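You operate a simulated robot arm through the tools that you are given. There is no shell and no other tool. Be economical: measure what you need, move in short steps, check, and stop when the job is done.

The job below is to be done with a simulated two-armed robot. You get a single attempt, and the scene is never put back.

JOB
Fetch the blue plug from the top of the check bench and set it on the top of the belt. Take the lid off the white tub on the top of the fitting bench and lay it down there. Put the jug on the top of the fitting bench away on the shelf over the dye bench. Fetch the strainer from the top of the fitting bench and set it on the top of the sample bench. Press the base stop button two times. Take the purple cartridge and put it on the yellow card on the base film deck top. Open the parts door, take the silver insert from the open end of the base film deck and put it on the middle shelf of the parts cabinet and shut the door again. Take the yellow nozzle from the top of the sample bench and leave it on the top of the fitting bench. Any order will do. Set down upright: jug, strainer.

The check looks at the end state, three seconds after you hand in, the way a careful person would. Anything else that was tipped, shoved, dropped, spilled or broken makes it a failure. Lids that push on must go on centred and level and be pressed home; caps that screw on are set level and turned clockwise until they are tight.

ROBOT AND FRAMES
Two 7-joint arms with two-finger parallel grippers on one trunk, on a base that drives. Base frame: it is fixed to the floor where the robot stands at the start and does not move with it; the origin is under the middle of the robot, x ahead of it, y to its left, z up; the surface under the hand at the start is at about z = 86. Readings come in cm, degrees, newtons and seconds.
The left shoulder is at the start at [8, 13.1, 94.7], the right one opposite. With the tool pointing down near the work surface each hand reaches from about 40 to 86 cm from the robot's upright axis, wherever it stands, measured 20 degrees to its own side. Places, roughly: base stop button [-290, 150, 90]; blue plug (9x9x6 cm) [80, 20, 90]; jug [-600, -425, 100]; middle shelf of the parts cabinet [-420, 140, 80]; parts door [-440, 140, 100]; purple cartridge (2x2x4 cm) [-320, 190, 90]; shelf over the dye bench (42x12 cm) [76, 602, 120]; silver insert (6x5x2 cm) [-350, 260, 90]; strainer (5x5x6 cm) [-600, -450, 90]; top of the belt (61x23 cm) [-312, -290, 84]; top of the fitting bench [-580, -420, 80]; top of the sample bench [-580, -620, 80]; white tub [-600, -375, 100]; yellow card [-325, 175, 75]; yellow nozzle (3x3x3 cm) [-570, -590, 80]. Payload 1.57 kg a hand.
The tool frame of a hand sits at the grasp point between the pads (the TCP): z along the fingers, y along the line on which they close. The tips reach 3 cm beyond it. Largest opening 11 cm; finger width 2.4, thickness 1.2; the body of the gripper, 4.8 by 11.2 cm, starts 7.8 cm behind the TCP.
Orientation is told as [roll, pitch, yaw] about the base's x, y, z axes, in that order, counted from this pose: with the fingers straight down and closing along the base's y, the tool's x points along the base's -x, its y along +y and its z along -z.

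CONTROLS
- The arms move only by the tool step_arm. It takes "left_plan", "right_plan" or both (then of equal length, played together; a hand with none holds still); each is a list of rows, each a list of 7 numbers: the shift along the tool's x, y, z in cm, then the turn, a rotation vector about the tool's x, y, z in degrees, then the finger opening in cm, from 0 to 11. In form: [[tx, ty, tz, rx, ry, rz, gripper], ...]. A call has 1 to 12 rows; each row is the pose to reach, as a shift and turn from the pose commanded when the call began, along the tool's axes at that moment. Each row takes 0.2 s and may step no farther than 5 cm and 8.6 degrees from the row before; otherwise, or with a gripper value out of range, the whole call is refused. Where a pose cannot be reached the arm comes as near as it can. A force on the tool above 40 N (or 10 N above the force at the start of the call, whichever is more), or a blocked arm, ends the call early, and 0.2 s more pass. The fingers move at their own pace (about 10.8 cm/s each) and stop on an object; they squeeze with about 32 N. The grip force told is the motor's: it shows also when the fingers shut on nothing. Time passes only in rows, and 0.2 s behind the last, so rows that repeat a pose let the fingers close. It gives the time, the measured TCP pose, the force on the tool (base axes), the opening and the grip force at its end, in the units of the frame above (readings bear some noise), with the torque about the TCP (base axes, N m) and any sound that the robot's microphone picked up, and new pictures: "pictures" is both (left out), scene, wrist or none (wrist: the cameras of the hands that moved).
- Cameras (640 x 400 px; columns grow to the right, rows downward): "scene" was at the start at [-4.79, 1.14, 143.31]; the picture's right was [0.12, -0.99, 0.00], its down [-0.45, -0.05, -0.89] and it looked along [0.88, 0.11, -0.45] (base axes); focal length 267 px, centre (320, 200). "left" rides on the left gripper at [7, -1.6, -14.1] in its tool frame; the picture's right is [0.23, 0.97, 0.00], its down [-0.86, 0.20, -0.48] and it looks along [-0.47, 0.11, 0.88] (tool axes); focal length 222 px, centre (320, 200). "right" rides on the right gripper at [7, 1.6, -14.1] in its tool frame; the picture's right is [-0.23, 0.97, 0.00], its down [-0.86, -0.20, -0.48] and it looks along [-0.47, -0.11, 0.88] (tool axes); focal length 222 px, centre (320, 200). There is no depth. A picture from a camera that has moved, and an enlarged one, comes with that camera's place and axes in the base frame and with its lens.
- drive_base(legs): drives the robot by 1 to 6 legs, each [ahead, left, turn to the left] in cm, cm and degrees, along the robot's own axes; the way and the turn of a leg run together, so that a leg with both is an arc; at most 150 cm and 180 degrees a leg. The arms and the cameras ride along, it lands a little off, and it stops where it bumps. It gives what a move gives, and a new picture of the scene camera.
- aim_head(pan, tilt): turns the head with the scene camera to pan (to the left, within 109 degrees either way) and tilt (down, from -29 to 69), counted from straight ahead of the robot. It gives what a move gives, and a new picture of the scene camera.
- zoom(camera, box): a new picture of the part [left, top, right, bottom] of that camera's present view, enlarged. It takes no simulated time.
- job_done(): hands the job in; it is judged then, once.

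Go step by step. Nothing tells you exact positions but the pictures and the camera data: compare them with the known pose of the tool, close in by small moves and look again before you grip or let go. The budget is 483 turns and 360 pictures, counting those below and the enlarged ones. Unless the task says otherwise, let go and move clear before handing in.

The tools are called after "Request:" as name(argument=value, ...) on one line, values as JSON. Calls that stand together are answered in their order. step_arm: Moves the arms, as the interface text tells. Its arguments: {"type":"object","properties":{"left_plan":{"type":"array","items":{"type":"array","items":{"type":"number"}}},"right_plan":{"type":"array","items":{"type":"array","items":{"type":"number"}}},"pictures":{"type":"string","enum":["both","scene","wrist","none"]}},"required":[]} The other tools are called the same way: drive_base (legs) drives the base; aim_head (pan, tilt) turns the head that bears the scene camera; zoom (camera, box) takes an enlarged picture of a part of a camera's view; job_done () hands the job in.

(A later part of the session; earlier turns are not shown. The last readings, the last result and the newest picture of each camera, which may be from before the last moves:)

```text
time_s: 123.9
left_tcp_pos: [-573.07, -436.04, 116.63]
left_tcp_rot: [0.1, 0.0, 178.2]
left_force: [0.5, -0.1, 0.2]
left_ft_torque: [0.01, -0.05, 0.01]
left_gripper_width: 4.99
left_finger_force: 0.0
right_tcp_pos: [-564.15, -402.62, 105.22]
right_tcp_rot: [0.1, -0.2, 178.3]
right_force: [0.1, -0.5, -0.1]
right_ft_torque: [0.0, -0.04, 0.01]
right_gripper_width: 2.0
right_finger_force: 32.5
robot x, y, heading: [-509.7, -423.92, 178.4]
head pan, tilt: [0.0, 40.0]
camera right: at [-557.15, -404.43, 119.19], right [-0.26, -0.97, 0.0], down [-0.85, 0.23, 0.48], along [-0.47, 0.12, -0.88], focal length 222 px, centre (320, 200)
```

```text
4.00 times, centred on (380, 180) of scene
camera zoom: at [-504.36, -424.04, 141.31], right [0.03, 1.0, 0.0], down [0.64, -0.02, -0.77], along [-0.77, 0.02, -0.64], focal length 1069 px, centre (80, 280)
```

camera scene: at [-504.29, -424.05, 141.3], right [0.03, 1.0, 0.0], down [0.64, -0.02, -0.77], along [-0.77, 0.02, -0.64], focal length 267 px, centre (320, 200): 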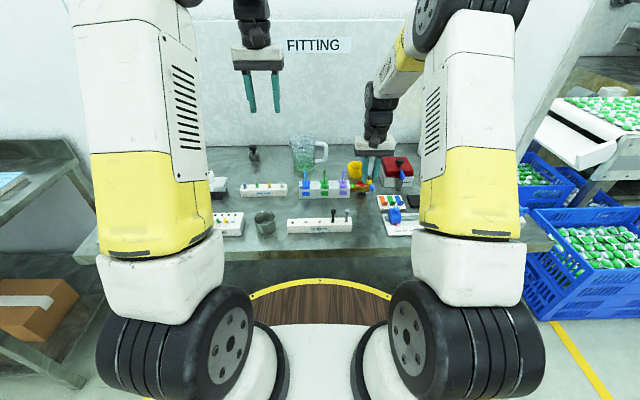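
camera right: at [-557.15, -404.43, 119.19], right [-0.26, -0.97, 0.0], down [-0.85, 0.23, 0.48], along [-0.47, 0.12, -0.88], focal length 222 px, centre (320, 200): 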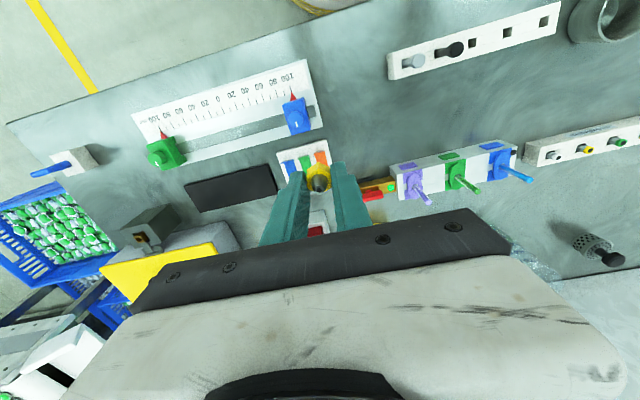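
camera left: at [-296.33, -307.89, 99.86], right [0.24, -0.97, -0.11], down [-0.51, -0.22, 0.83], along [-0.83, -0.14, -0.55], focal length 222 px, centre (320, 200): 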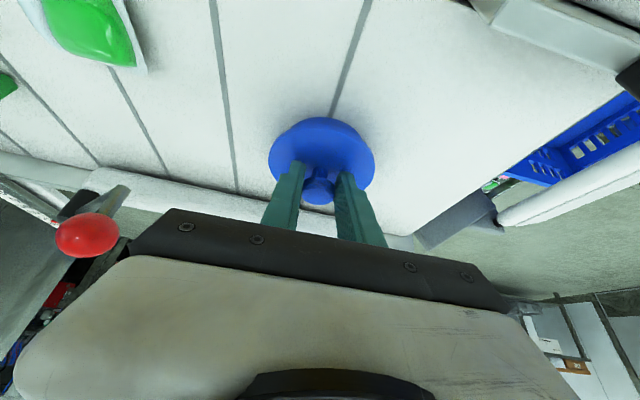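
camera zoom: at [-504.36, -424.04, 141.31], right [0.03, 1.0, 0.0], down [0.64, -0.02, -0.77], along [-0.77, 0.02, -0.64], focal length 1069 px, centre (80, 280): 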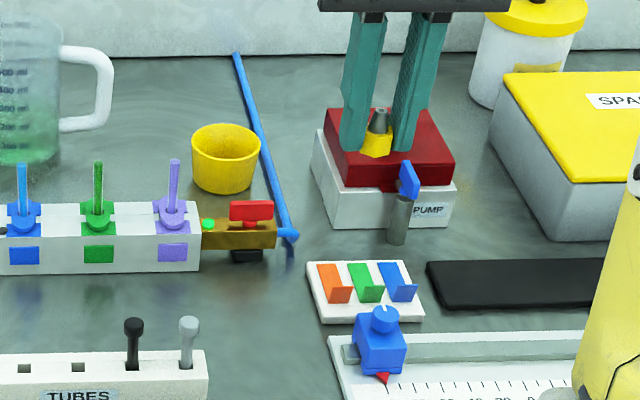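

Nothing moved, and the nozzle is still held well. I'll place it slightly nearer the front, at [-568.5, -406.5].

Request:
step_arm(right_plan=[[-2, 2, 2, 0, 0, 0, 0], [-4.3, 4, 5, 0, 0, 0, 0], [-4.3, 4, 8, 0, 0, 0, 0], [-4.3, 4, 11, 0, 0, 0, 0]])

Request:
zoom(camera="scene", box=[300, 130, 460, 230])

```text
time_s: 124.9
left_tcp_pos: [-573.05, -436.06, 116.71]
left_tcp_rot: [0.0, -0.1, 178.2]
left_force: [-0.1, -0.4, -0.2]
left_ft_torque: [-0.01, 0.03, 0.03]
left_gripper_width: 5.01
left_finger_force: 0.1
right_tcp_pos: [-568.52, -406.55, 94.22]
right_tcp_rot: [0.1, -0.4, 178.2]
right_force: [-0.5, -0.6, 1.0]
right_ft_torque: [0.02, 0.01, 0.01]
right_gripper_width: 1.99
right_finger_force: 31.7
robot x, y, heading: [-509.87, -424.22, 178.1]
head pan, tilt: [0.0, 40.0]
camera scene: at [-504.3, -424.04, 141.31], right [0.03, 1.0, 0.0], down [0.64, -0.02, -0.77], along [-0.77, 0.02, -0.64], focal length 267 px, centre (320, 200)
camera right: at [-561.54, -408.29, 108.33], right [-0.26, -0.97, 0.0], down [-0.85, 0.23, 0.48], along [-0.47, 0.12, -0.88], focal length 222 px, centre (320, 200)
```

scene: 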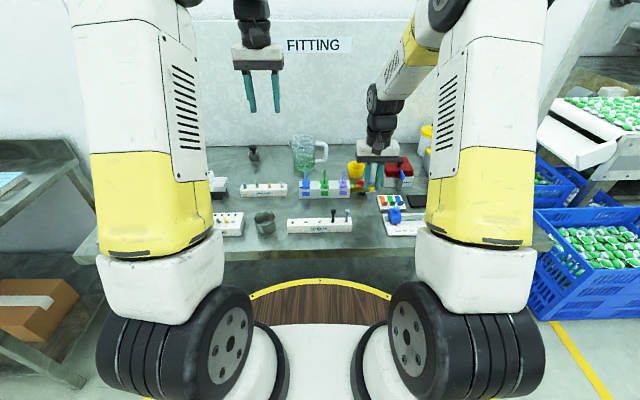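
right: 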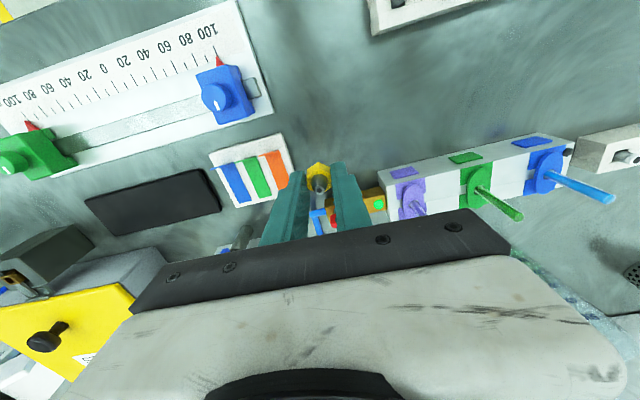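

```text
4.00 times, centred on (380, 180) of scene
camera zoom: at [-504.3, -424.04, 141.31], right [0.03, 1.0, 0.0], down [0.64, -0.02, -0.77], along [-0.77, 0.02, -0.64], focal length 1069 px, centre (80, 280)
```

zoom: 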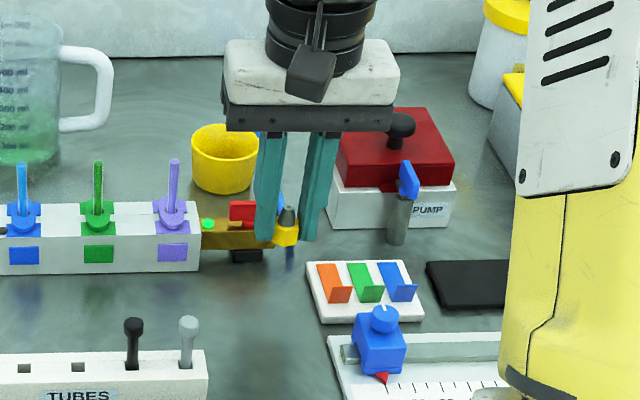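

Request:
step_arm(right_plan=[[0.5, 0, 3, 0, 0, 0, 0], [0.5, 0, 6, 0, 0, 0, 0], [0.5, 0, 9, 0, 0, 0, 0], [0.5, 0, 10.3, 0, 0, 0, 0]], pictures="none")

Request:
zoom(camera="scene", box=[300, 130, 460, 230])

```text
time_s: 125.6
left_tcp_pos: [-573.1, -436.08, 116.66]
left_tcp_rot: [0.1, 0.0, 178.1]
left_force: [-0.3, -0.1, -0.4]
left_ft_torque: [0.02, 0.01, 0.02]
left_gripper_width: 5.0
left_finger_force: 0.0
right_tcp_pos: [-568.03, -406.5, 88.1]
right_tcp_rot: [0.0, -0.3, 178.3]
right_force: [4.3, -0.5, 8.5]
right_ft_torque: [0.08, -0.21, -0.06]
right_gripper_width: 1.99
right_finger_force: 31.6
robot x, y, heading: [-509.9, -424.36, 178.0]
head pan, tilt: [0.0, 40.0]
stopped in row 3 (right hand): the force on the tool passed its limit at 211 N (the readings are from after the stop); the commanded pose is now the measured one
```

```text
4.00 times, centred on (380, 180) of scene
camera zoom: at [-504.27, -424.05, 141.3], right [0.03, 1.0, 0.0], down [0.64, -0.02, -0.77], along [-0.77, 0.02, -0.64], focal length 1069 px, centre (80, 280)
```

zoom: 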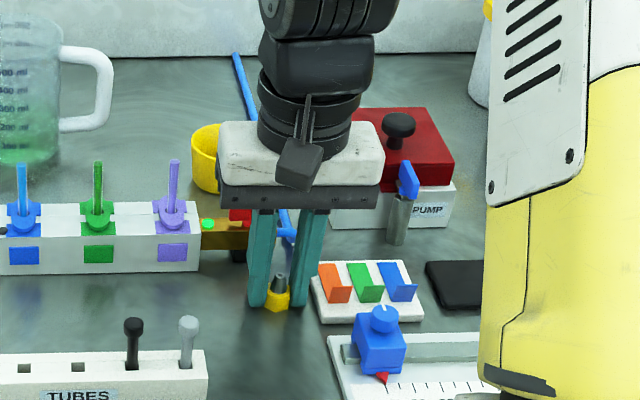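

The fitting bench top is at about z=85 and the nozzle is standing on it. I'll open and withdraw straight up.

Request:
step_arm(right_plan=[[0, 0, 0, 0, 0, 0, 2.5], [0, 0, 0, 0, 0, 0, 4], [0, 0, 0, 0, 0, 0, 4.5], [0, 0, -2.5, 0, 0, 0, 4.5], [0, 0, -6.5, 0, 0, 0, 4.5], [0, 0, -11, 0, 0, 0, 4.5], [2, 0, -15, 0, 0, 0, 4.5], [5, 0, -19, 0, 0, 0, 4.5], [8, 0, -22, 0, 0, 0, 4.5]], pictures="wrist")

Request:
zoom(camera="scene", box=[300, 130, 460, 230])

```text
time_s: 127.6
left_tcp_pos: [-573.16, -436.0, 116.58]
left_tcp_rot: [-0.1, 0.0, 178.0]
left_force: [-1.1, -0.8, -1.2]
left_ft_torque: [-0.02, -0.04, -0.02]
left_gripper_width: 5.0
left_finger_force: 0.1
right_tcp_pos: [-559.98, -406.64, 109.88]
right_tcp_rot: [0.1, -0.2, 178.2]
right_force: [0.2, 0.1, 0.0]
right_ft_torque: [0.02, -0.01, 0.02]
right_gripper_width: 4.51
right_finger_force: 0.1
robot x, y, heading: [-509.98, -423.48, 178.4]
head pan, tilt: [0.0, 40.0]
camera right: at [-553.08, -408.32, 123.96], right [-0.26, -0.97, 0.0], down [-0.85, 0.23, 0.48], along [-0.47, 0.12, -0.88], focal length 222 px, centre (320, 200)
```

right: 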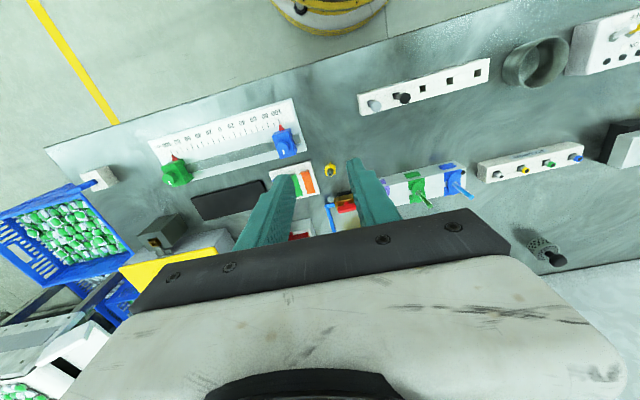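

```text
4.00 times, centred on (380, 180) of scene
camera zoom: at [-504.38, -424.04, 141.31], right [0.03, 1.0, 0.0], down [0.64, -0.02, -0.77], along [-0.77, 0.02, -0.64], focal length 1069 px, centre (80, 280)
```

zoom: 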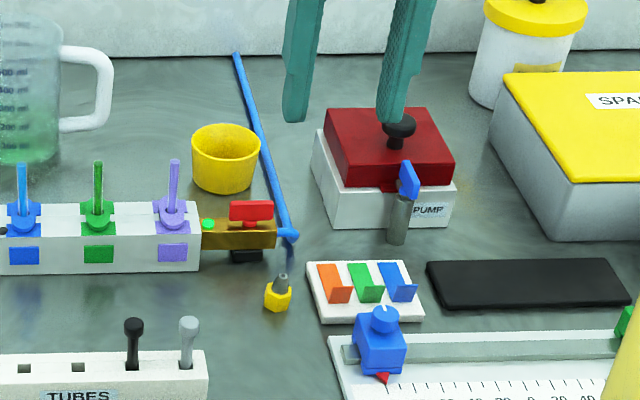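

The nozzle is standing on the fitting bench. The white tub with the yellow knobbed lid is at about [-601, -377], so I'll shift the robot right and closer.

Request:
drive_base(legs=[[0, -22, 1.6], [6, 0, 0]])

Request:
aim_head(pan=-15, tilt=32)

Request:
zoom(camera="scene", box=[240, 80, 480, 230])

Request:
zoom(camera="right", box=[0, 0, 640, 400])

```text
time_s: 129.9
left_tcp_pos: [-578.51, -416.39, 116.59]
left_tcp_rot: [0.0, 0.0, -179.9]
left_force: [0.0, 0.3, -0.5]
left_ft_torque: [-0.02, 0.0, -0.01]
left_gripper_width: 4.99
left_finger_force: 0.0
right_tcp_pos: [-566.25, -386.44, 109.72]
right_tcp_rot: [0.1, -0.4, -179.8]
right_force: [0.0, -0.4, 0.0]
right_ft_torque: [-0.03, -0.01, 0.01]
right_gripper_width: 4.53
right_finger_force: 0.1
robot x, y, heading: [-515.78, -401.82, -179.8]
head pan, tilt: [0.0, 40.0]
camera scene: at [-510.13, -402.04, 141.3], right [0.0, 1.0, 0.0], down [0.64, 0.0, -0.77], along [-0.77, 0.0, -0.64], focal length 267 px, centre (320, 200)
```

scene: 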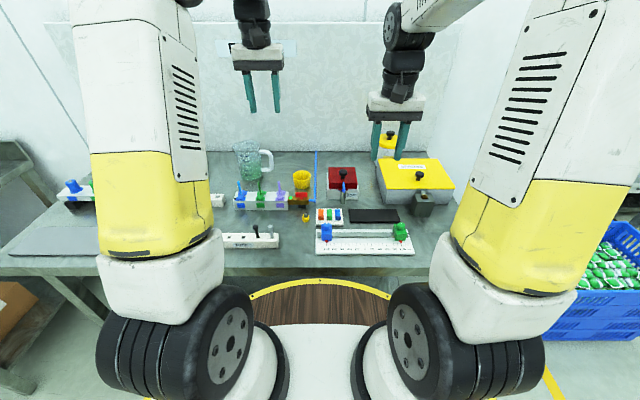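

```text
time_s: 130.6
left_tcp_pos: [-578.4, -416.37, 116.63]
left_tcp_rot: [-0.1, 0.0, -180.0]
left_force: [-0.5, 0.1, 0.2]
left_ft_torque: [0.0, 0.01, 0.0]
left_gripper_width: 5.0
left_finger_force: 0.1
right_tcp_pos: [-566.37, -386.48, 109.97]
right_tcp_rot: [0.2, -0.3, -179.8]
right_force: [0.1, -0.3, 0.3]
right_ft_torque: [-0.01, 0.01, 0.02]
right_gripper_width: 4.51
right_finger_force: 0.0
robot x, y, heading: [-515.77, -401.61, -179.8]
head pan, tilt: [-15.0, 32.0]
camera scene: at [-510.31, -399.72, 142.52], right [0.26, 0.97, 0.0], down [0.51, -0.14, -0.85], along [-0.82, 0.22, -0.53], focal length 267 px, centre (320, 200)
```

scene: 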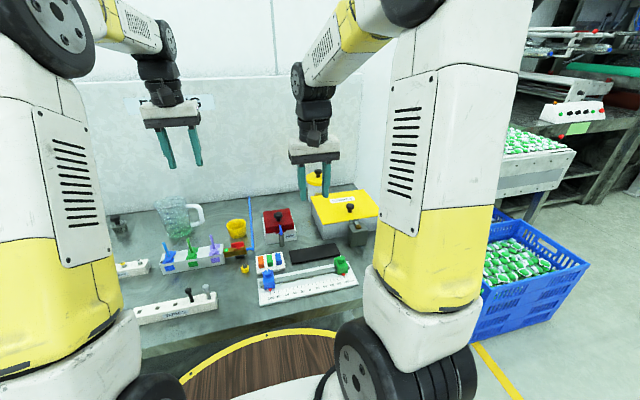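

```text
2.67 times, centred on (360, 155) of scene
camera zoom: at [-510.31, -399.72, 142.52], right [0.26, 0.97, 0.0], down [0.51, -0.14, -0.85], along [-0.82, 0.22, -0.53], focal length 713 px, centre (213, 320)
```

zoom: 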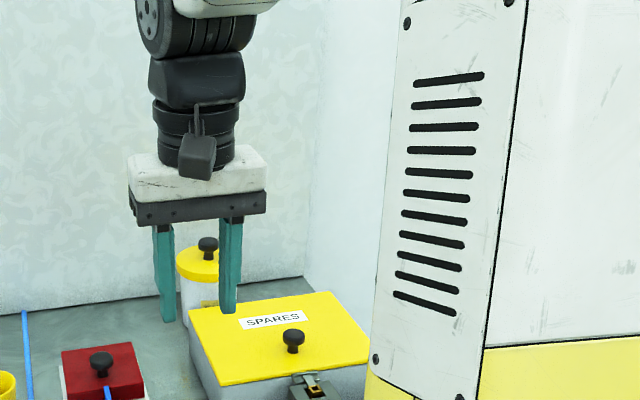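

```text
1.00 times, centred on (320, 200) of right (not enlarged: the box is as wide or as high as the picture)
camera zoom: at [-559.42, -387.99, 123.93], right [-0.22, -0.97, 0.0], down [-0.85, 0.2, 0.48], along [-0.47, 0.11, -0.88], focal length 222 px, centre (320, 200)
```

zoom: 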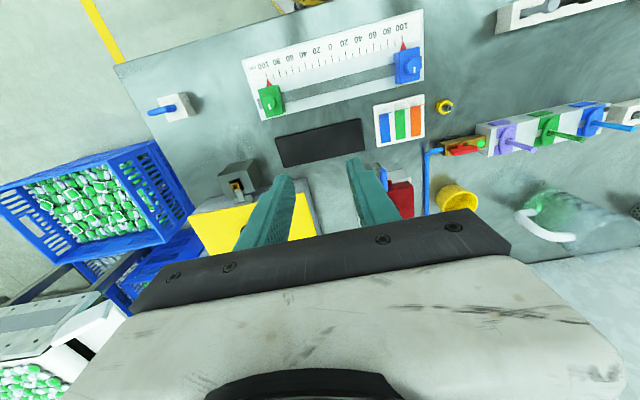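

Request:
step_arm(right_plan=[[-4, -1.3, -0.5, 0, -5, 0, 5], [-8, -2.6, -0.5, 0, -10, 0, 5], [-12, -3.9, -0.5, 0, -15, 0, 5], [-16, -5.2, -0.5, 0, -20, 0, 5], [-20, -6.5, 0, 0, -25, 0, 5], [-24, -8, 0, 0, -25, 0, 5], [-27.5, -9.3, 1.5, 0, -25, 0, 5], [-30.5, -10.5, 4, 0, -25, 0, 5]])

Request:
zoom(camera="scene", box=[240, 100, 400, 200])

```text
time_s: 132.4
left_tcp_pos: [-578.4, -416.34, 116.57]
left_tcp_rot: [0.0, 0.1, -180.0]
left_force: [0.6, -0.5, 0.8]
left_ft_torque: [0.04, 0.06, -0.02]
left_gripper_width: 5.01
left_finger_force: 0.0
right_tcp_pos: [-596.82, -375.89, 105.93]
right_tcp_rot: [0.1, -25.3, -179.8]
right_force: [1.1, 0.2, 0.8]
right_ft_torque: [-0.01, 0.01, 0.0]
right_gripper_width: 5.02
right_finger_force: 0.0
robot x, y, heading: [-515.59, -401.78, -180.0]
head pan, tilt: [-15.0, 32.0]
camera scene: at [-510.27, -399.73, 142.53], right [0.26, 0.97, 0.0], down [0.51, -0.14, -0.85], along [-0.82, 0.22, -0.53], focal length 267 px, centre (320, 200)
camera right: at [-584.6, -377.5, 115.77], right [-0.2, -0.97, 0.1], down [-0.57, 0.2, 0.8], along [-0.8, 0.11, -0.59], focal length 222 px, centre (320, 200)
```

scene: 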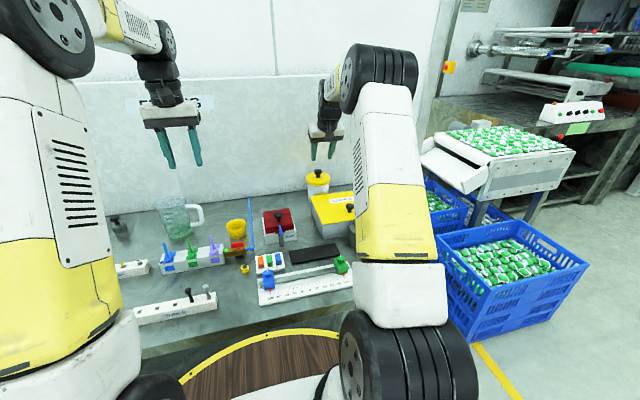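
right: 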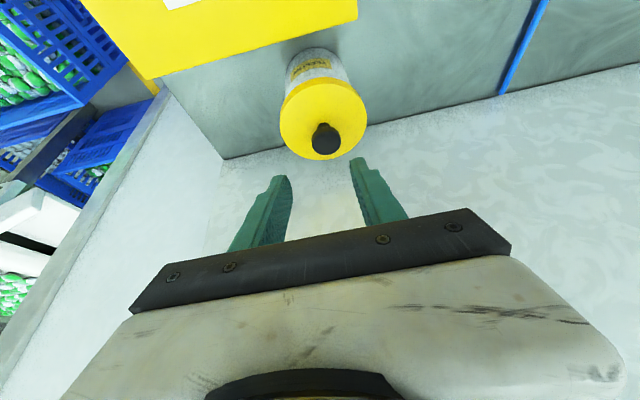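

```text
4.00 times, centred on (320, 150) of scene
camera zoom: at [-510.27, -399.73, 142.53], right [0.26, 0.97, 0.0], down [0.51, -0.14, -0.85], along [-0.82, 0.22, -0.53], focal length 1069 px, centre (320, 400)
```

zoom: 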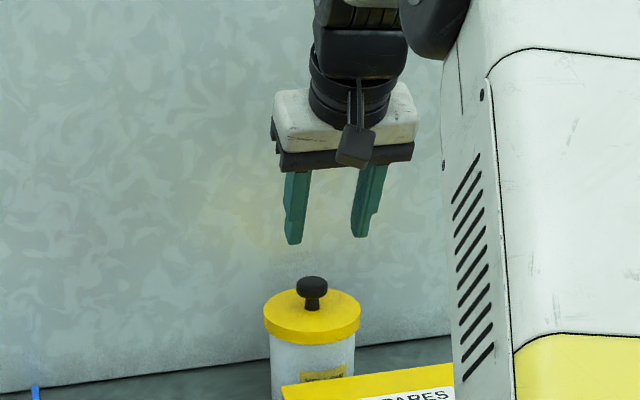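

Request:
step_arm(right_plan=[[1.6, 0.9, 2, 0, 0, 0, 5], [1.6, 0.9, 4.5, 0, 0, 0, 5], [1.6, 0.9, 6, 0, 0, 0, 5]], pictures="wrist")

Request:
zoom(camera="scene", box=[240, 100, 400, 200])

```text
time_s: 133.2
left_tcp_pos: [-578.43, -416.4, 116.62]
left_tcp_rot: [0.0, 0.0, -180.0]
left_force: [0.1, -0.2, 1.9]
left_ft_torque: [-0.02, 0.02, 0.04]
left_gripper_width: 5.02
left_finger_force: 0.0
right_tcp_pos: [-597.96, -376.92, 99.71]
right_tcp_rot: [0.1, -25.3, -179.8]
right_force: [-0.5, 0.0, 0.0]
right_ft_torque: [0.01, -0.04, 0.0]
right_gripper_width: 5.02
right_finger_force: 0.0
robot x, y, heading: [-515.12, -402.1, -179.8]
head pan, tilt: [-15.0, 32.0]
camera right: at [-585.72, -378.52, 109.61], right [-0.2, -0.97, 0.1], down [-0.57, 0.2, 0.8], along [-0.8, 0.11, -0.59], focal length 222 px, centre (320, 200)
```

right: 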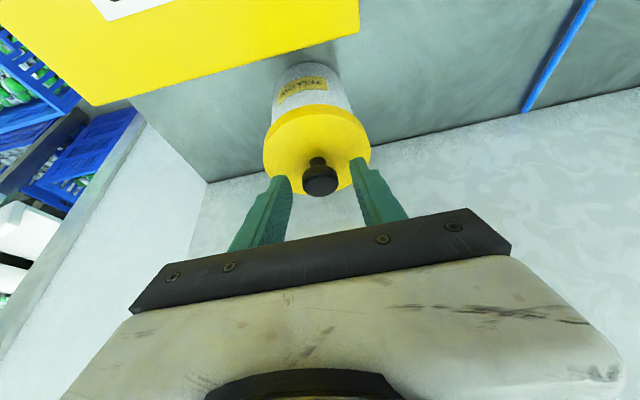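

```text
4.00 times, centred on (320, 150) of scene
camera zoom: at [-510.3, -399.72, 142.53], right [0.26, 0.97, 0.0], down [0.51, -0.14, -0.85], along [-0.82, 0.22, -0.53], focal length 1069 px, centre (320, 400)
```

zoom: 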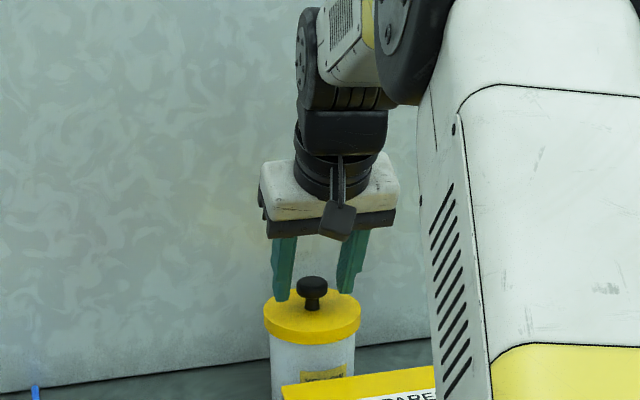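

Request:
step_arm(right_plan=[[0, 0, 0.3, 0, 0, 0, 3], [0, 0, 0.3, 0, 0, 0, 0], [0, 0, 0.3, 0, 0, 0, 0], [0, 0, 0.3, 0, 0, 0, 0]], pictures="none")

Request:
step_arm(right_plan=[[-0.4, 0, -0.9, 0, 0, 0, 0], [-0.8, 0, -1.8, 0, 0, 0, 0], [-1.3, 0, -2.7, 0, 0, 0, 0]], pictures="none")

Request:
zoom(camera="scene", box=[240, 100, 400, 200])

```text
time_s: 134.2
left_tcp_pos: [-578.43, -416.44, 116.73]
left_tcp_rot: [0.0, 0.0, -180.0]
left_force: [0.3, -0.2, 0.5]
left_ft_torque: [-0.03, -0.01, -0.02]
left_gripper_width: 4.99
left_finger_force: 0.0
right_tcp_pos: [-598.14, -377.07, 99.57]
right_tcp_rot: [0.2, -25.3, -179.8]
right_force: [-0.1, 1.4, 3.2]
right_ft_torque: [0.01, 0.1, -0.06]
right_gripper_width: 2.63
right_finger_force: 31.8
robot x, y, heading: [-515.75, -402.2, -180.0]
head pan, tilt: [-15.0, 32.0]
```

```text
time_s: 135.0
left_tcp_pos: [-578.5, -416.4, 116.59]
left_tcp_rot: [0.1, 0.0, -180.0]
left_force: [0.3, -0.1, 0.2]
left_ft_torque: [0.01, 0.01, 0.02]
left_gripper_width: 5.01
left_finger_force: 0.1
right_tcp_pos: [-598.1, -377.04, 102.55]
right_tcp_rot: [0.1, -25.3, -179.8]
right_force: [0.1, 0.2, -0.8]
right_ft_torque: [0.03, -0.03, 0.0]
right_gripper_width: 2.64
right_finger_force: 32.1
robot x, y, heading: [-515.48, -402.2, -180.0]
head pan, tilt: [-15.0, 32.0]
```

```text
4.00 times, centred on (320, 150) of scene
camera zoom: at [-510.32, -399.72, 142.53], right [0.26, 0.97, 0.0], down [0.51, -0.14, -0.85], along [-0.82, 0.22, -0.53], focal length 1069 px, centre (320, 400)
```

zoom: 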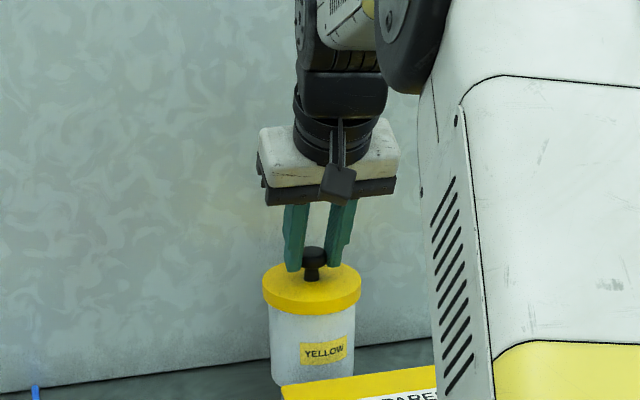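

The whole tub came up, so the lid is a tight push fit. I'll need two hands: the right lifts the tub by its lid clear of the bench, and then the left holds the body while I pull.

Request:
step_arm(right_plan=[[-1.7, 0, -3.6, 0, 0, 0, 0], [-3.4, 0, -7.2, 0, 0, 0, 0], [-5.1, 0, -10.9, 0, 0, 0, 0], [-6.8, 0, -14.5, 0, 0, 0, 0], [-3.5, 0, -16, 0, 0, 0, 0], [0, 0, -17.6, 0, 0, 0, 0], [4, 0, -19.4, 0, 0, 0, 0], [7.5, 0, -21, 0, 0, 0, 0]], pictures="none")

Request:
drive_base(legs=[[-45, 0, 0]])

Request:
aim_head(pan=0, tilt=30)

```text
time_s: 136.8
left_tcp_pos: [-578.52, -416.4, 116.62]
left_tcp_rot: [0.0, 0.0, -179.9]
left_force: [-0.1, -0.3, -0.9]
left_ft_torque: [-0.01, -0.06, -0.01]
left_gripper_width: 4.99
left_finger_force: 0.0
right_tcp_pos: [-582.37, -377.21, 118.33]
right_tcp_rot: [0.2, -25.3, -179.8]
right_force: [0.1, 0.5, 0.2]
right_ft_torque: [-0.01, -0.08, 0.01]
right_gripper_width: 2.71
right_finger_force: 32.2
robot x, y, heading: [-515.63, -402.14, -179.8]
head pan, tilt: [-15.0, 32.0]
```

```text
time_s: 139.6
left_tcp_pos: [-533.61, -415.97, 116.61]
left_tcp_rot: [0.0, 0.0, 179.7]
left_force: [0.3, -0.5, -0.1]
left_ft_torque: [0.01, -0.02, 0.0]
left_gripper_width: 5.0
left_finger_force: 0.1
right_tcp_pos: [-537.03, -376.75, 118.42]
right_tcp_rot: [0.1, -25.2, 179.8]
right_force: [0.3, 0.3, -1.1]
right_ft_torque: [0.02, -0.01, 0.0]
right_gripper_width: 2.75
right_finger_force: 32.3
robot x, y, heading: [-470.68, -401.86, 180.0]
head pan, tilt: [-15.0, 32.0]
camera scene: at [-465.21, -399.75, 142.53], right [0.26, 0.97, 0.0], down [0.51, -0.14, -0.85], along [-0.82, 0.22, -0.53], focal length 267 px, centre (320, 200)
```

scene: 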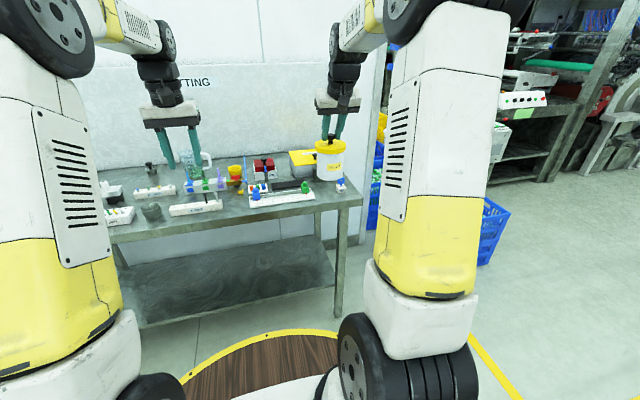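

```text
time_s: 140.3
left_tcp_pos: [-533.45, -416.07, 116.73]
left_tcp_rot: [0.0, 0.1, 179.8]
left_force: [0.3, 0.8, -0.2]
left_ft_torque: [-0.03, -0.01, 0.0]
left_gripper_width: 5.02
left_finger_force: 0.1
right_tcp_pos: [-537.1, -376.75, 118.36]
right_tcp_rot: [0.2, -25.4, 179.8]
right_force: [0.0, -0.1, 0.0]
right_ft_torque: [-0.02, 0.02, 0.03]
right_gripper_width: 2.72
right_finger_force: 31.8
robot x, y, heading: [-470.77, -401.81, 179.8]
head pan, tilt: [0.0, 30.0]
camera scene: at [-465.6, -402.07, 142.84], right [0.0, 1.0, 0.0], down [0.5, 0.0, -0.87], along [-0.87, 0.0, -0.5], focal length 267 px, centre (320, 200)
```

scene: 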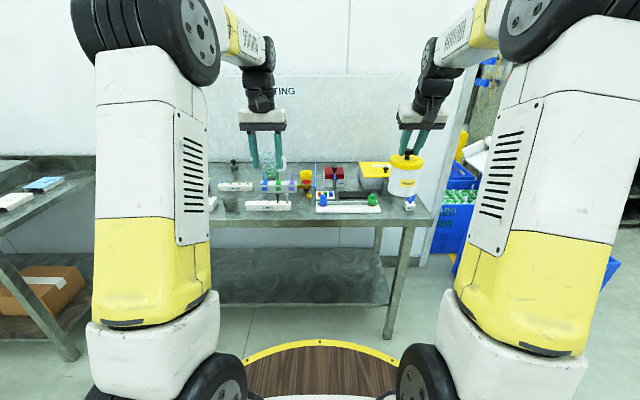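

Request:
step_arm(right_plan=[[-0.8, 3.4, 0.2, 0, 0, 0, 0], [-1.5, 6.9, 0.4, 0, 0, 0, 0], [-2.3, 10.3, 0.6, 0, 0, 0, 0], [-3, 13.8, 0.9, 0, 0, 0, 0], [-3.8, 17.2, 1.1, 0, 0, 0, 0], [-3.8, 17.2, 1.1, 0, 0, 0, 0], [-3.8, 17.2, 1.1, 0, 0, 0, 0], [-3.8, 17.2, 1.1, 0, 0, 0, 0], [-3.8, 17.2, 1.1, 0, 0, 0, 0], [-3.8, 17.2, 1.1, 0, 0, 0, 0]], left_plan=[[-1.2, 1.5, 0.5, 0, -8, 0, 7], [-2.4, 3, 1, 0, -16, 0, 9], [-3.6, 4.5, 1.5, 0, -24, 0, 11], [-4.8, 6, 2, 0, -32, 0, 11], [-6, 7.5, 2.5, 0, -40, 0, 11], [-7.2, 9, 3, 0, -48, 0, 11], [-8.4, 10.5, 3.5, 0, -56, 0, 11], [-9.6, 11, 4, 0, -64, 0, 11], [-10.8, 11, 4.5, 0, -72, 0, 11], [-12, 11, 5, 0, -80, 0, 11]])

```text
time_s: 142.5
left_tcp_pos: [-545.36, -427.12, 111.75]
left_tcp_rot: [-0.3, -80.1, 180.0]
left_force: [0.3, 0.6, 0.7]
left_ft_torque: [0.01, -0.02, 0.01]
left_gripper_width: 10.99
left_finger_force: 0.0
right_tcp_pos: [-540.99, -393.97, 119.08]
right_tcp_rot: [0.2, -25.2, 179.8]
right_force: [0.4, -0.1, -0.1]
right_ft_torque: [0.0, 0.01, 0.0]
right_gripper_width: 2.71
right_finger_force: 32.4
robot x, y, heading: [-470.55, -402.01, 179.9]
head pan, tilt: [0.0, 30.0]
camera scene: at [-465.56, -402.07, 142.84], right [0.0, 1.0, 0.0], down [0.5, 0.0, -0.87], along [-0.87, 0.0, -0.5], focal length 267 px, centre (320, 200)
camera right: at [-528.79, -395.62, 128.84], right [-0.21, -0.97, 0.1], down [-0.57, 0.2, 0.8], along [-0.8, 0.11, -0.59], focal length 222 px, centre (320, 200)
camera left: at [-530.25, -425.49, 107.28], right [0.03, -0.97, -0.22], down [0.32, -0.2, 0.92], along [-0.95, -0.1, 0.31], focal length 222 px, centre (320, 200)
```

scene: 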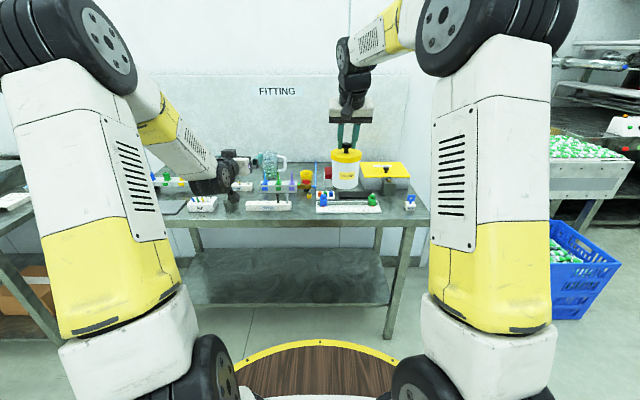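
right: 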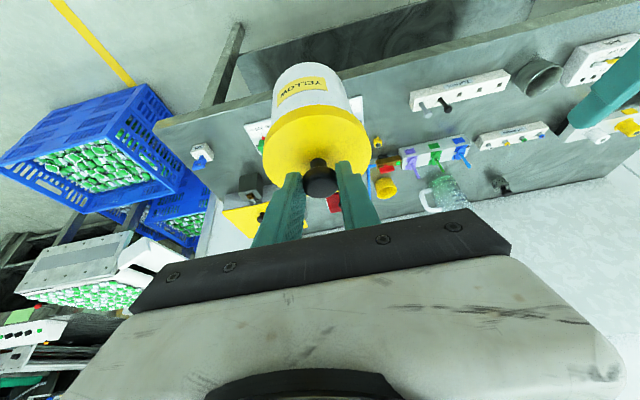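
left: 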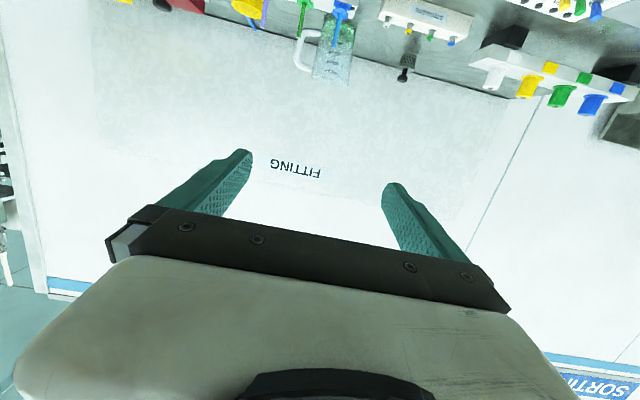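

Request:
zoom(camera="scene", box=[280, 110, 440, 210])

```text
4.00 times, centred on (360, 160) of scene
camera zoom: at [-465.56, -402.07, 142.84], right [0.0, 1.0, 0.0], down [0.5, 0.0, -0.87], along [-0.87, 0.0, -0.5], focal length 1069 px, centre (160, 360)
```

zoom: 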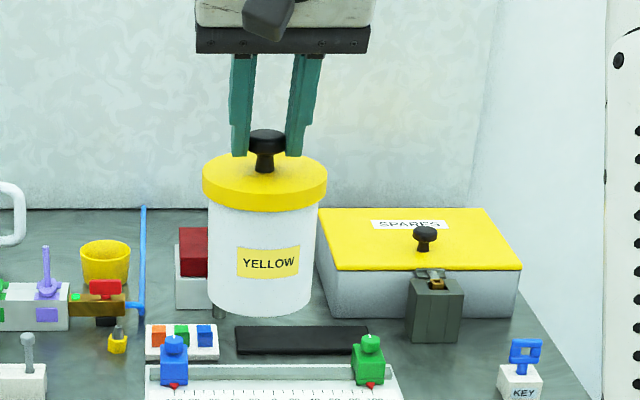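

Request:
step_arm(left_plan=[[1.3, 0, -4, 0, 0, 0, 11], [2.6, 0, -8, 0, 0, 0, 11], [3.9, 0, -12, 0, 0, 0, 11], [5.2, -2, -15.7, 0, 0, 0, 11], [5.2, -6.5, -15.7, 0, 0, 0, 11], [5.2, -11, -15.7, 0, 0, 0, 11], [5.2, -15.5, -15.7, 0, 0, 0, 11], [5.2, -20, -15.7, 0, 0, 0, 11], [5.2, -24.5, -15.7, 0, 0, 0, 11], [5.2, -29, -15.7, 0, 0, 0, 11], [5.2, -33.1, -15.7, 0, 0, 0, 11]])

Request:
zoom(camera="scene", box=[240, 100, 440, 225])

```text
time_s: 144.9
left_tcp_pos: [-529.12, -393.97, 109.04]
left_tcp_rot: [-0.1, -79.9, 179.9]
left_force: [0.0, 0.0, -0.1]
left_ft_torque: [0.0, 0.0, 0.0]
left_gripper_width: 11.0
left_finger_force: 0.0
left hand out of reach, approached as far as the arm can: row 4, 5, 6, 7
right_tcp_pos: [-541.06, -394.21, 118.99]
right_tcp_rot: [0.1, -25.3, 179.9]
right_force: [0.7, 0.2, -0.6]
right_ft_torque: [0.07, -0.03, 0.01]
right_gripper_width: 2.74
right_finger_force: 32.0
robot x, y, heading: [-470.45, -401.87, 179.6]
head pan, tilt: [0.0, 30.0]
camera scene: at [-465.59, -402.11, 142.84], right [0.0, 1.0, 0.0], down [0.5, 0.0, -0.87], along [-0.87, 0.0, -0.5], focal length 267 px, centre (320, 200)
camera left: at [-513.94, -392.28, 104.65], right [0.04, -0.97, -0.22], down [0.32, -0.2, 0.93], along [-0.95, -0.11, 0.31], focal length 222 px, centre (320, 200)
```

scene: 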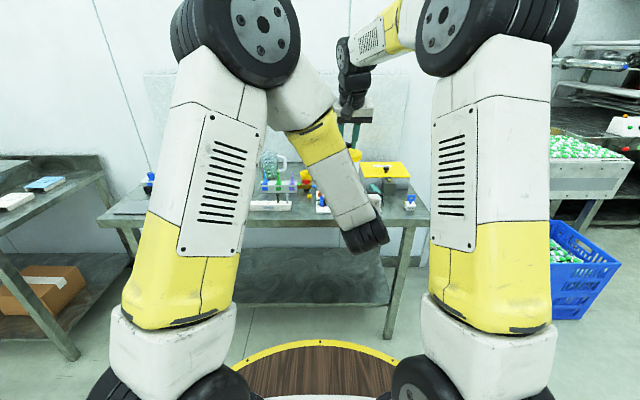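
left: 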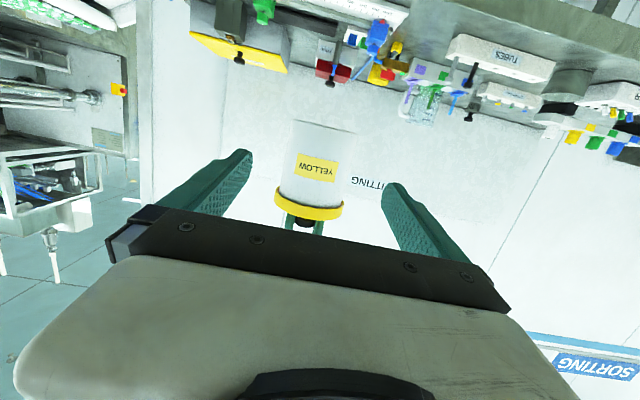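

```text
3.20 times, centred on (340, 162) of scene
camera zoom: at [-465.59, -402.11, 142.84], right [0.0, 1.0, 0.0], down [0.5, 0.0, -0.87], along [-0.87, 0.0, -0.5], focal length 855 px, centre (256, 320)
```

zoom: 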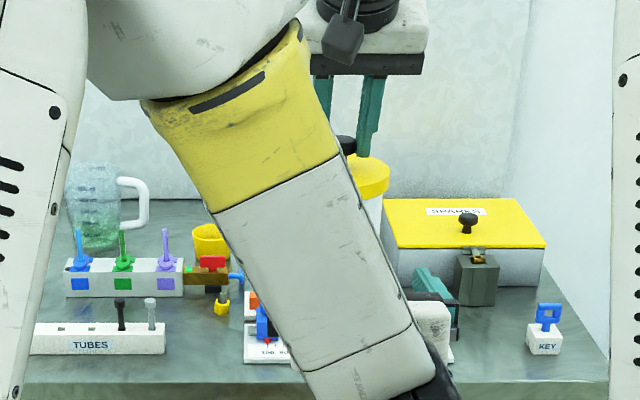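

The tub is centred between the left fingers. I'll advance 12.5 cm and grip the body.

Request:
step_arm(left_plan=[[-0.8, 0, 4.2, 0, 0, 0, 11], [-1.6, 0, 8.4, 0, 0, 0, 11], [-2.2, 0, 12.5, 0, 0, 0, 11]], pictures="wrist")

```text
time_s: 145.7
left_tcp_pos: [-541.83, -393.75, 109.25]
left_tcp_rot: [-0.2, -80.0, 179.9]
left_force: [0.3, -0.6, 0.3]
left_ft_torque: [-0.02, -0.01, 0.01]
left_gripper_width: 11.0
left_finger_force: 0.0
right_tcp_pos: [-541.1, -394.0, 119.01]
right_tcp_rot: [0.1, -25.4, 179.7]
right_force: [0.6, -0.1, -1.2]
right_ft_torque: [-0.01, -0.02, -0.03]
right_gripper_width: 2.74
right_finger_force: 32.1
robot x, y, heading: [-470.57, -401.79, 179.5]
head pan, tilt: [0.0, 30.0]
camera left: at [-526.6, -392.25, 104.86], right [0.03, -0.97, -0.22], down [0.32, -0.2, 0.93], along [-0.95, -0.1, 0.31], focal length 222 px, centre (320, 200)
```

left: 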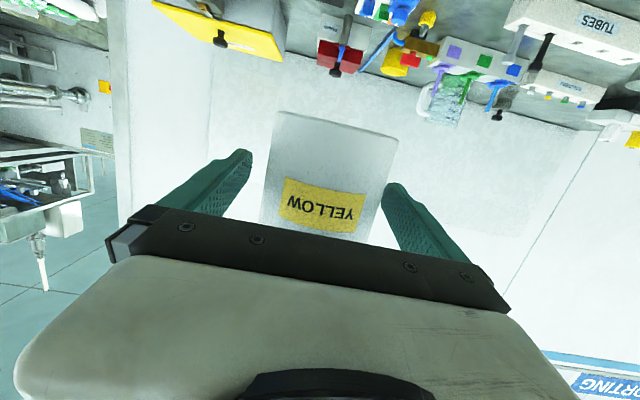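

Request:
step_arm(left_plan=[[0, 0, 0, 0, 0, 0, 9], [0, 0, 0, 0, 0, 0, 7], [0, 0, 0, 0, 0, 0, 6], [0, 0, 0, 0, 0, 0, 6]], pictures="none")

Request:
step_arm(right_plan=[[-0.4, 0, -0.9, 0, 0, 0, 0], [-0.8, 0, -1.8, 0, 0, 0, 0], [-1.3, 0, -2.7, 0, 0, 0, 0], [-2, 0, -4.5, 0, 0, 0, 0]], pictures="wrist")

```text
time_s: 146.7
left_tcp_pos: [-541.91, -393.92, 109.26]
left_tcp_rot: [-0.2, -80.0, -180.0]
left_force: [-3.3, -4.3, -1.9]
left_ft_torque: [0.37, -0.23, -0.04]
left_gripper_width: 8.26
left_finger_force: 31.6
right_tcp_pos: [-541.16, -394.02, 118.97]
right_tcp_rot: [0.1, -25.3, 179.9]
right_force: [3.3, 4.9, 1.6]
right_ft_torque: [0.09, -0.12, -0.02]
right_gripper_width: 2.73
right_finger_force: 32.2
robot x, y, heading: [-470.55, -401.94, 179.6]
head pan, tilt: [0.0, 30.0]
```

```text
time_s: 147.7
left_tcp_pos: [-541.78, -393.79, 109.33]
left_tcp_rot: [0.0, -80.0, 179.8]
left_force: [0.2, -0.5, -0.6]
left_ft_torque: [0.01, 0.03, 0.0]
left_gripper_width: 8.26
left_finger_force: 32.1
right_tcp_pos: [-540.91, -393.94, 123.96]
right_tcp_rot: [0.1, -25.3, 179.7]
right_force: [-0.5, 1.2, -0.7]
right_ft_torque: [0.02, -0.05, -0.03]
right_gripper_width: 2.76
right_finger_force: 31.7
robot x, y, heading: [-470.56, -401.95, 179.7]
head pan, tilt: [0.0, 30.0]
heard: snap
camera right: at [-528.69, -395.51, 133.82], right [-0.21, -0.97, 0.1], down [-0.57, 0.2, 0.8], along [-0.8, 0.11, -0.6], focal length 222 px, centre (320, 200)
```

right: 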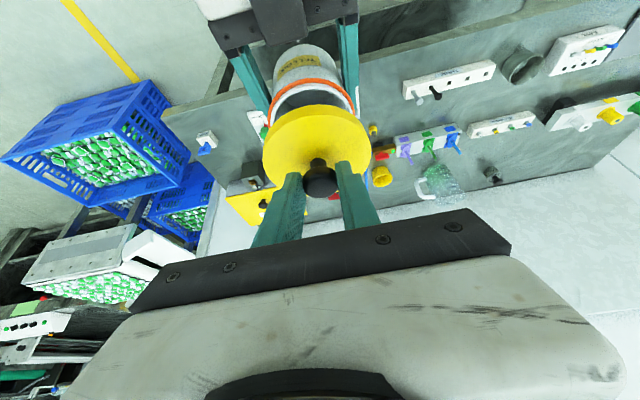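

I heard a snap: the lid is off. I'll move the tub body aside and up with the left hand, then drive in and lay the lid on the free patch at about [-600, -393].

Request:
step_arm(left_plan=[[0, 4.5, 0, 0, 0, 0, 6], [0, 9, 0, 0, 0, 0, 6], [0, 13.5, 0, 0, 0, 0, 6], [0, 18, 0, 0, 0, 0, 6], [-2, 22, -0.3, 0, 0, 0, 6], [-5, 25, -0.9, 0, 0, 0, 6], [-8, 28, -1.4, 0, 0, 0, 6], [-12, 30, -2.1, 0, 0, 0, 6], [-15, 31, -2.6, 0, 0, 0, 6]])

```text
time_s: 149.7
left_tcp_pos: [-541.94, -425.03, 124.3]
left_tcp_rot: [-0.2, -79.9, 179.8]
left_force: [-0.4, 0.1, -1.4]
left_ft_torque: [-0.02, -0.01, 0.02]
left_gripper_width: 8.26
left_finger_force: 31.5
right_tcp_pos: [-540.85, -393.87, 123.95]
right_tcp_rot: [0.2, -25.2, 179.8]
right_force: [-0.8, 0.0, -0.3]
right_ft_torque: [0.0, -0.05, -0.02]
right_gripper_width: 2.72
right_finger_force: 32.2
robot x, y, heading: [-470.48, -402.06, 179.9]
head pan, tilt: [0.0, 30.0]
camera scene: at [-465.61, -402.08, 142.84], right [0.0, 1.0, 0.0], down [0.5, 0.0, -0.87], along [-0.87, 0.0, -0.5], focal length 267 px, centre (320, 200)
camera left: at [-526.85, -423.41, 120.02], right [0.04, -0.97, -0.22], down [0.32, -0.2, 0.93], along [-0.95, -0.1, 0.31], focal length 222 px, centre (320, 200)
```

scene: 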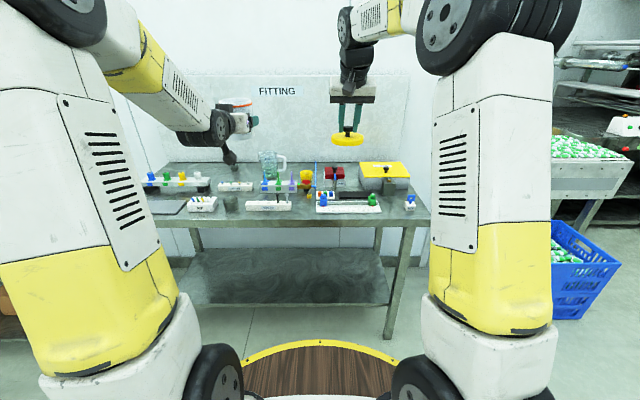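
left: 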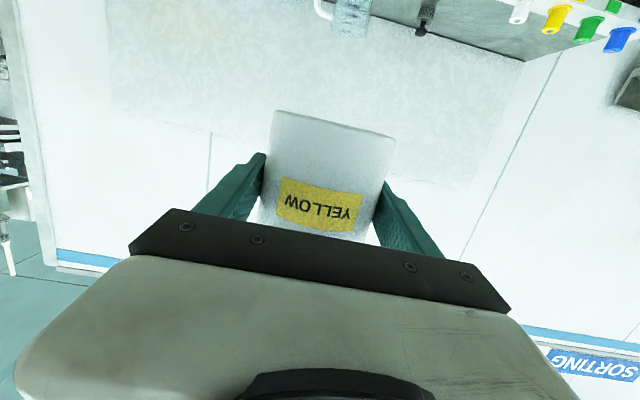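

Request:
drive_base(legs=[[45, 0, 0]])

Request:
aim_head(pan=-8, tilt=35)

Request:
zoom(camera="right", box=[0, 0, 640, 400])

```text
time_s: 152.5
left_tcp_pos: [-587.97, -425.19, 124.36]
left_tcp_rot: [-0.1, -79.9, -179.9]
left_force: [0.4, 0.0, -0.8]
left_ft_torque: [0.01, -0.03, -0.01]
left_gripper_width: 8.24
left_finger_force: 31.8
right_tcp_pos: [-586.88, -394.2, 124.02]
right_tcp_rot: [0.2, -25.3, -179.9]
right_force: [0.3, -0.8, -0.4]
right_ft_torque: [0.02, 0.0, 0.0]
right_gripper_width: 2.75
right_finger_force: 31.7
robot x, y, heading: [-516.55, -401.94, -179.8]
head pan, tilt: [0.0, 30.0]
camera scene: at [-511.58, -402.02, 142.84], right [0.0, 1.0, 0.0], down [0.5, 0.0, -0.87], along [-0.87, 0.0, -0.5], focal length 267 px, centre (320, 200)
```

scene: 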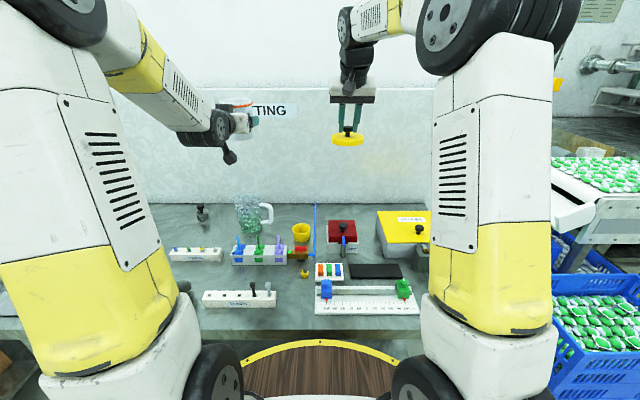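

```text
time_s: 153.2
left_tcp_pos: [-587.99, -425.25, 124.32]
left_tcp_rot: [-0.2, -80.0, -179.8]
left_force: [0.0, -1.0, -0.3]
left_ft_torque: [0.01, 0.04, -0.01]
left_gripper_width: 8.25
left_finger_force: 32.4
right_tcp_pos: [-587.0, -394.31, 123.97]
right_tcp_rot: [0.1, -25.4, -179.9]
right_force: [-0.3, -0.5, -0.2]
right_ft_torque: [0.0, -0.02, 0.03]
right_gripper_width: 2.74
right_finger_force: 32.0
robot x, y, heading: [-516.54, -402.17, -179.7]
head pan, tilt: [-8.0, 35.0]
camera scene: at [-511.27, -400.79, 142.06], right [0.14, 0.99, 0.0], down [0.57, -0.08, -0.82], along [-0.81, 0.11, -0.57], focal length 267 px, centre (320, 200)
```

scene: 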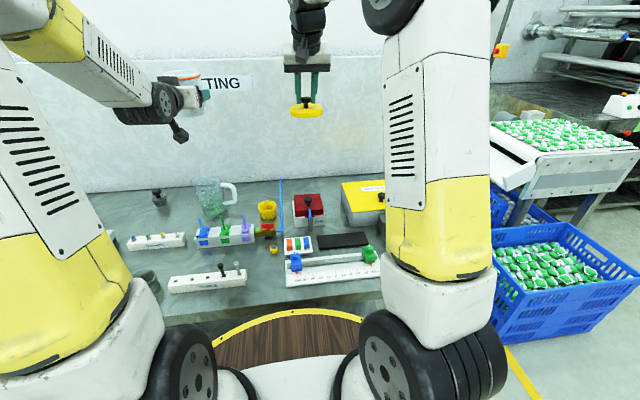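

```text
1.00 times, centred on (320, 200) of right (not enlarged: the box is as wide or as high as the picture)
camera zoom: at [-574.71, -395.7, 133.81], right [-0.2, -0.97, 0.1], down [-0.57, 0.2, 0.8], along [-0.8, 0.11, -0.59], focal length 222 px, centre (320, 200)
```

zoom: 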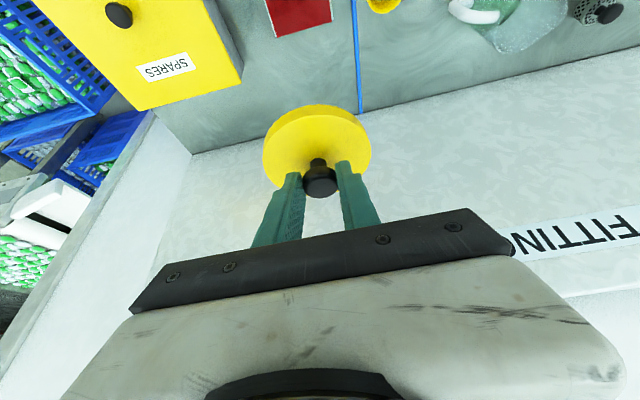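

Request:
step_arm(right_plan=[[-4.2, -0.8, 2, 0, 0, 0, 0], [-8.3, -0.8, 3.9, 0, 0, 0, 0], [-6.4, -0.8, 8, 0, 0, 0, 0], [-4.5, -0.8, 12, 0, 0, 0, 0], [-2.6, -0.8, 16, 0, 0, 0, 0], [-0.7, -0.8, 20, 0, 0, 0, 0], [1.2, -0.8, 24, 0, 0, 0, 0], [3, -0.8, 28, 0, 0, 0, 0]])

Request:
zoom(camera="scene", box=[220, 120, 380, 220])

```text
time_s: 155.0
left_tcp_pos: [-588.01, -425.21, 124.38]
left_tcp_rot: [-0.2, -80.0, -179.9]
left_force: [0.5, -0.2, -0.2]
left_ft_torque: [-0.01, 0.0, 0.01]
left_gripper_width: 8.28
left_finger_force: 32.0
right_tcp_pos: [-596.25, -393.31, 97.56]
right_tcp_rot: [0.2, -25.2, -180.0]
right_force: [0.4, 0.1, 0.2]
right_ft_torque: [0.01, -0.04, -0.02]
right_gripper_width: 2.72
right_finger_force: 31.7
robot x, y, heading: [-516.78, -401.74, -179.8]
head pan, tilt: [-8.0, 35.0]
camera scene: at [-511.24, -400.79, 142.06], right [0.14, 0.99, 0.0], down [0.57, -0.08, -0.82], along [-0.81, 0.11, -0.57], focal length 267 px, centre (320, 200)
camera right: at [-584.03, -394.84, 107.37], right [-0.2, -0.97, 0.1], down [-0.57, 0.2, 0.8], along [-0.8, 0.11, -0.59], focal length 222 px, centre (320, 200)
```

scene: 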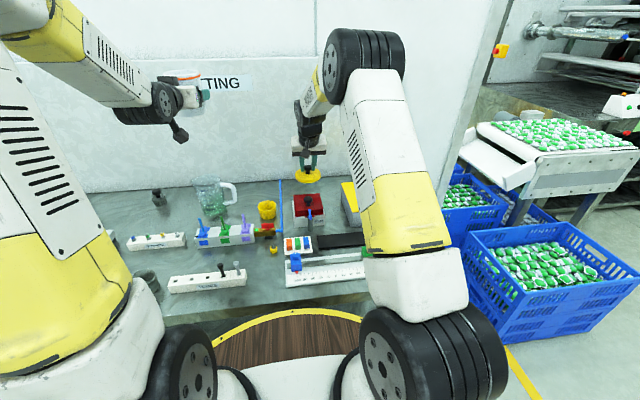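
right: 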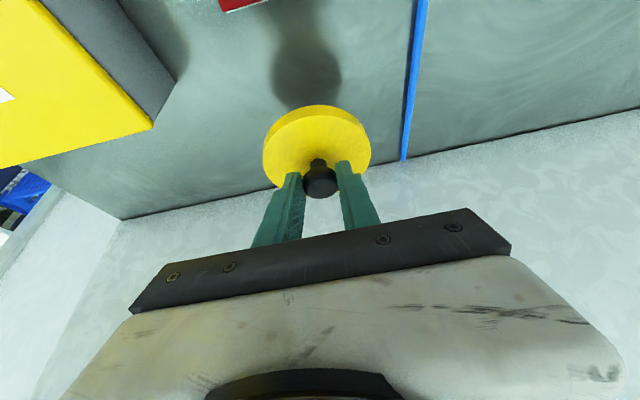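

```text
4.00 times, centred on (300, 170) of scene
camera zoom: at [-511.24, -400.79, 142.06], right [0.14, 0.99, 0.0], down [0.57, -0.08, -0.82], along [-0.81, 0.11, -0.57], focal length 1069 px, centre (400, 320)
```

zoom: 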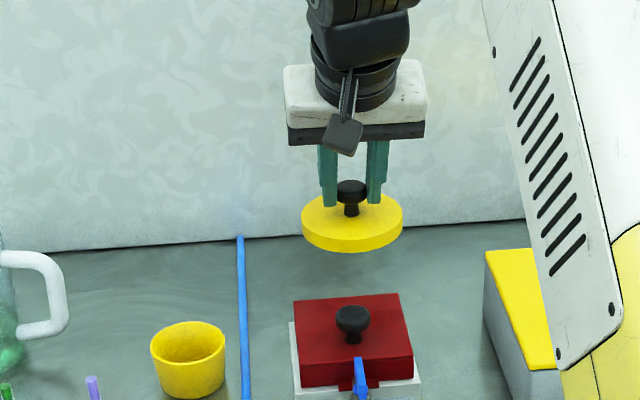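

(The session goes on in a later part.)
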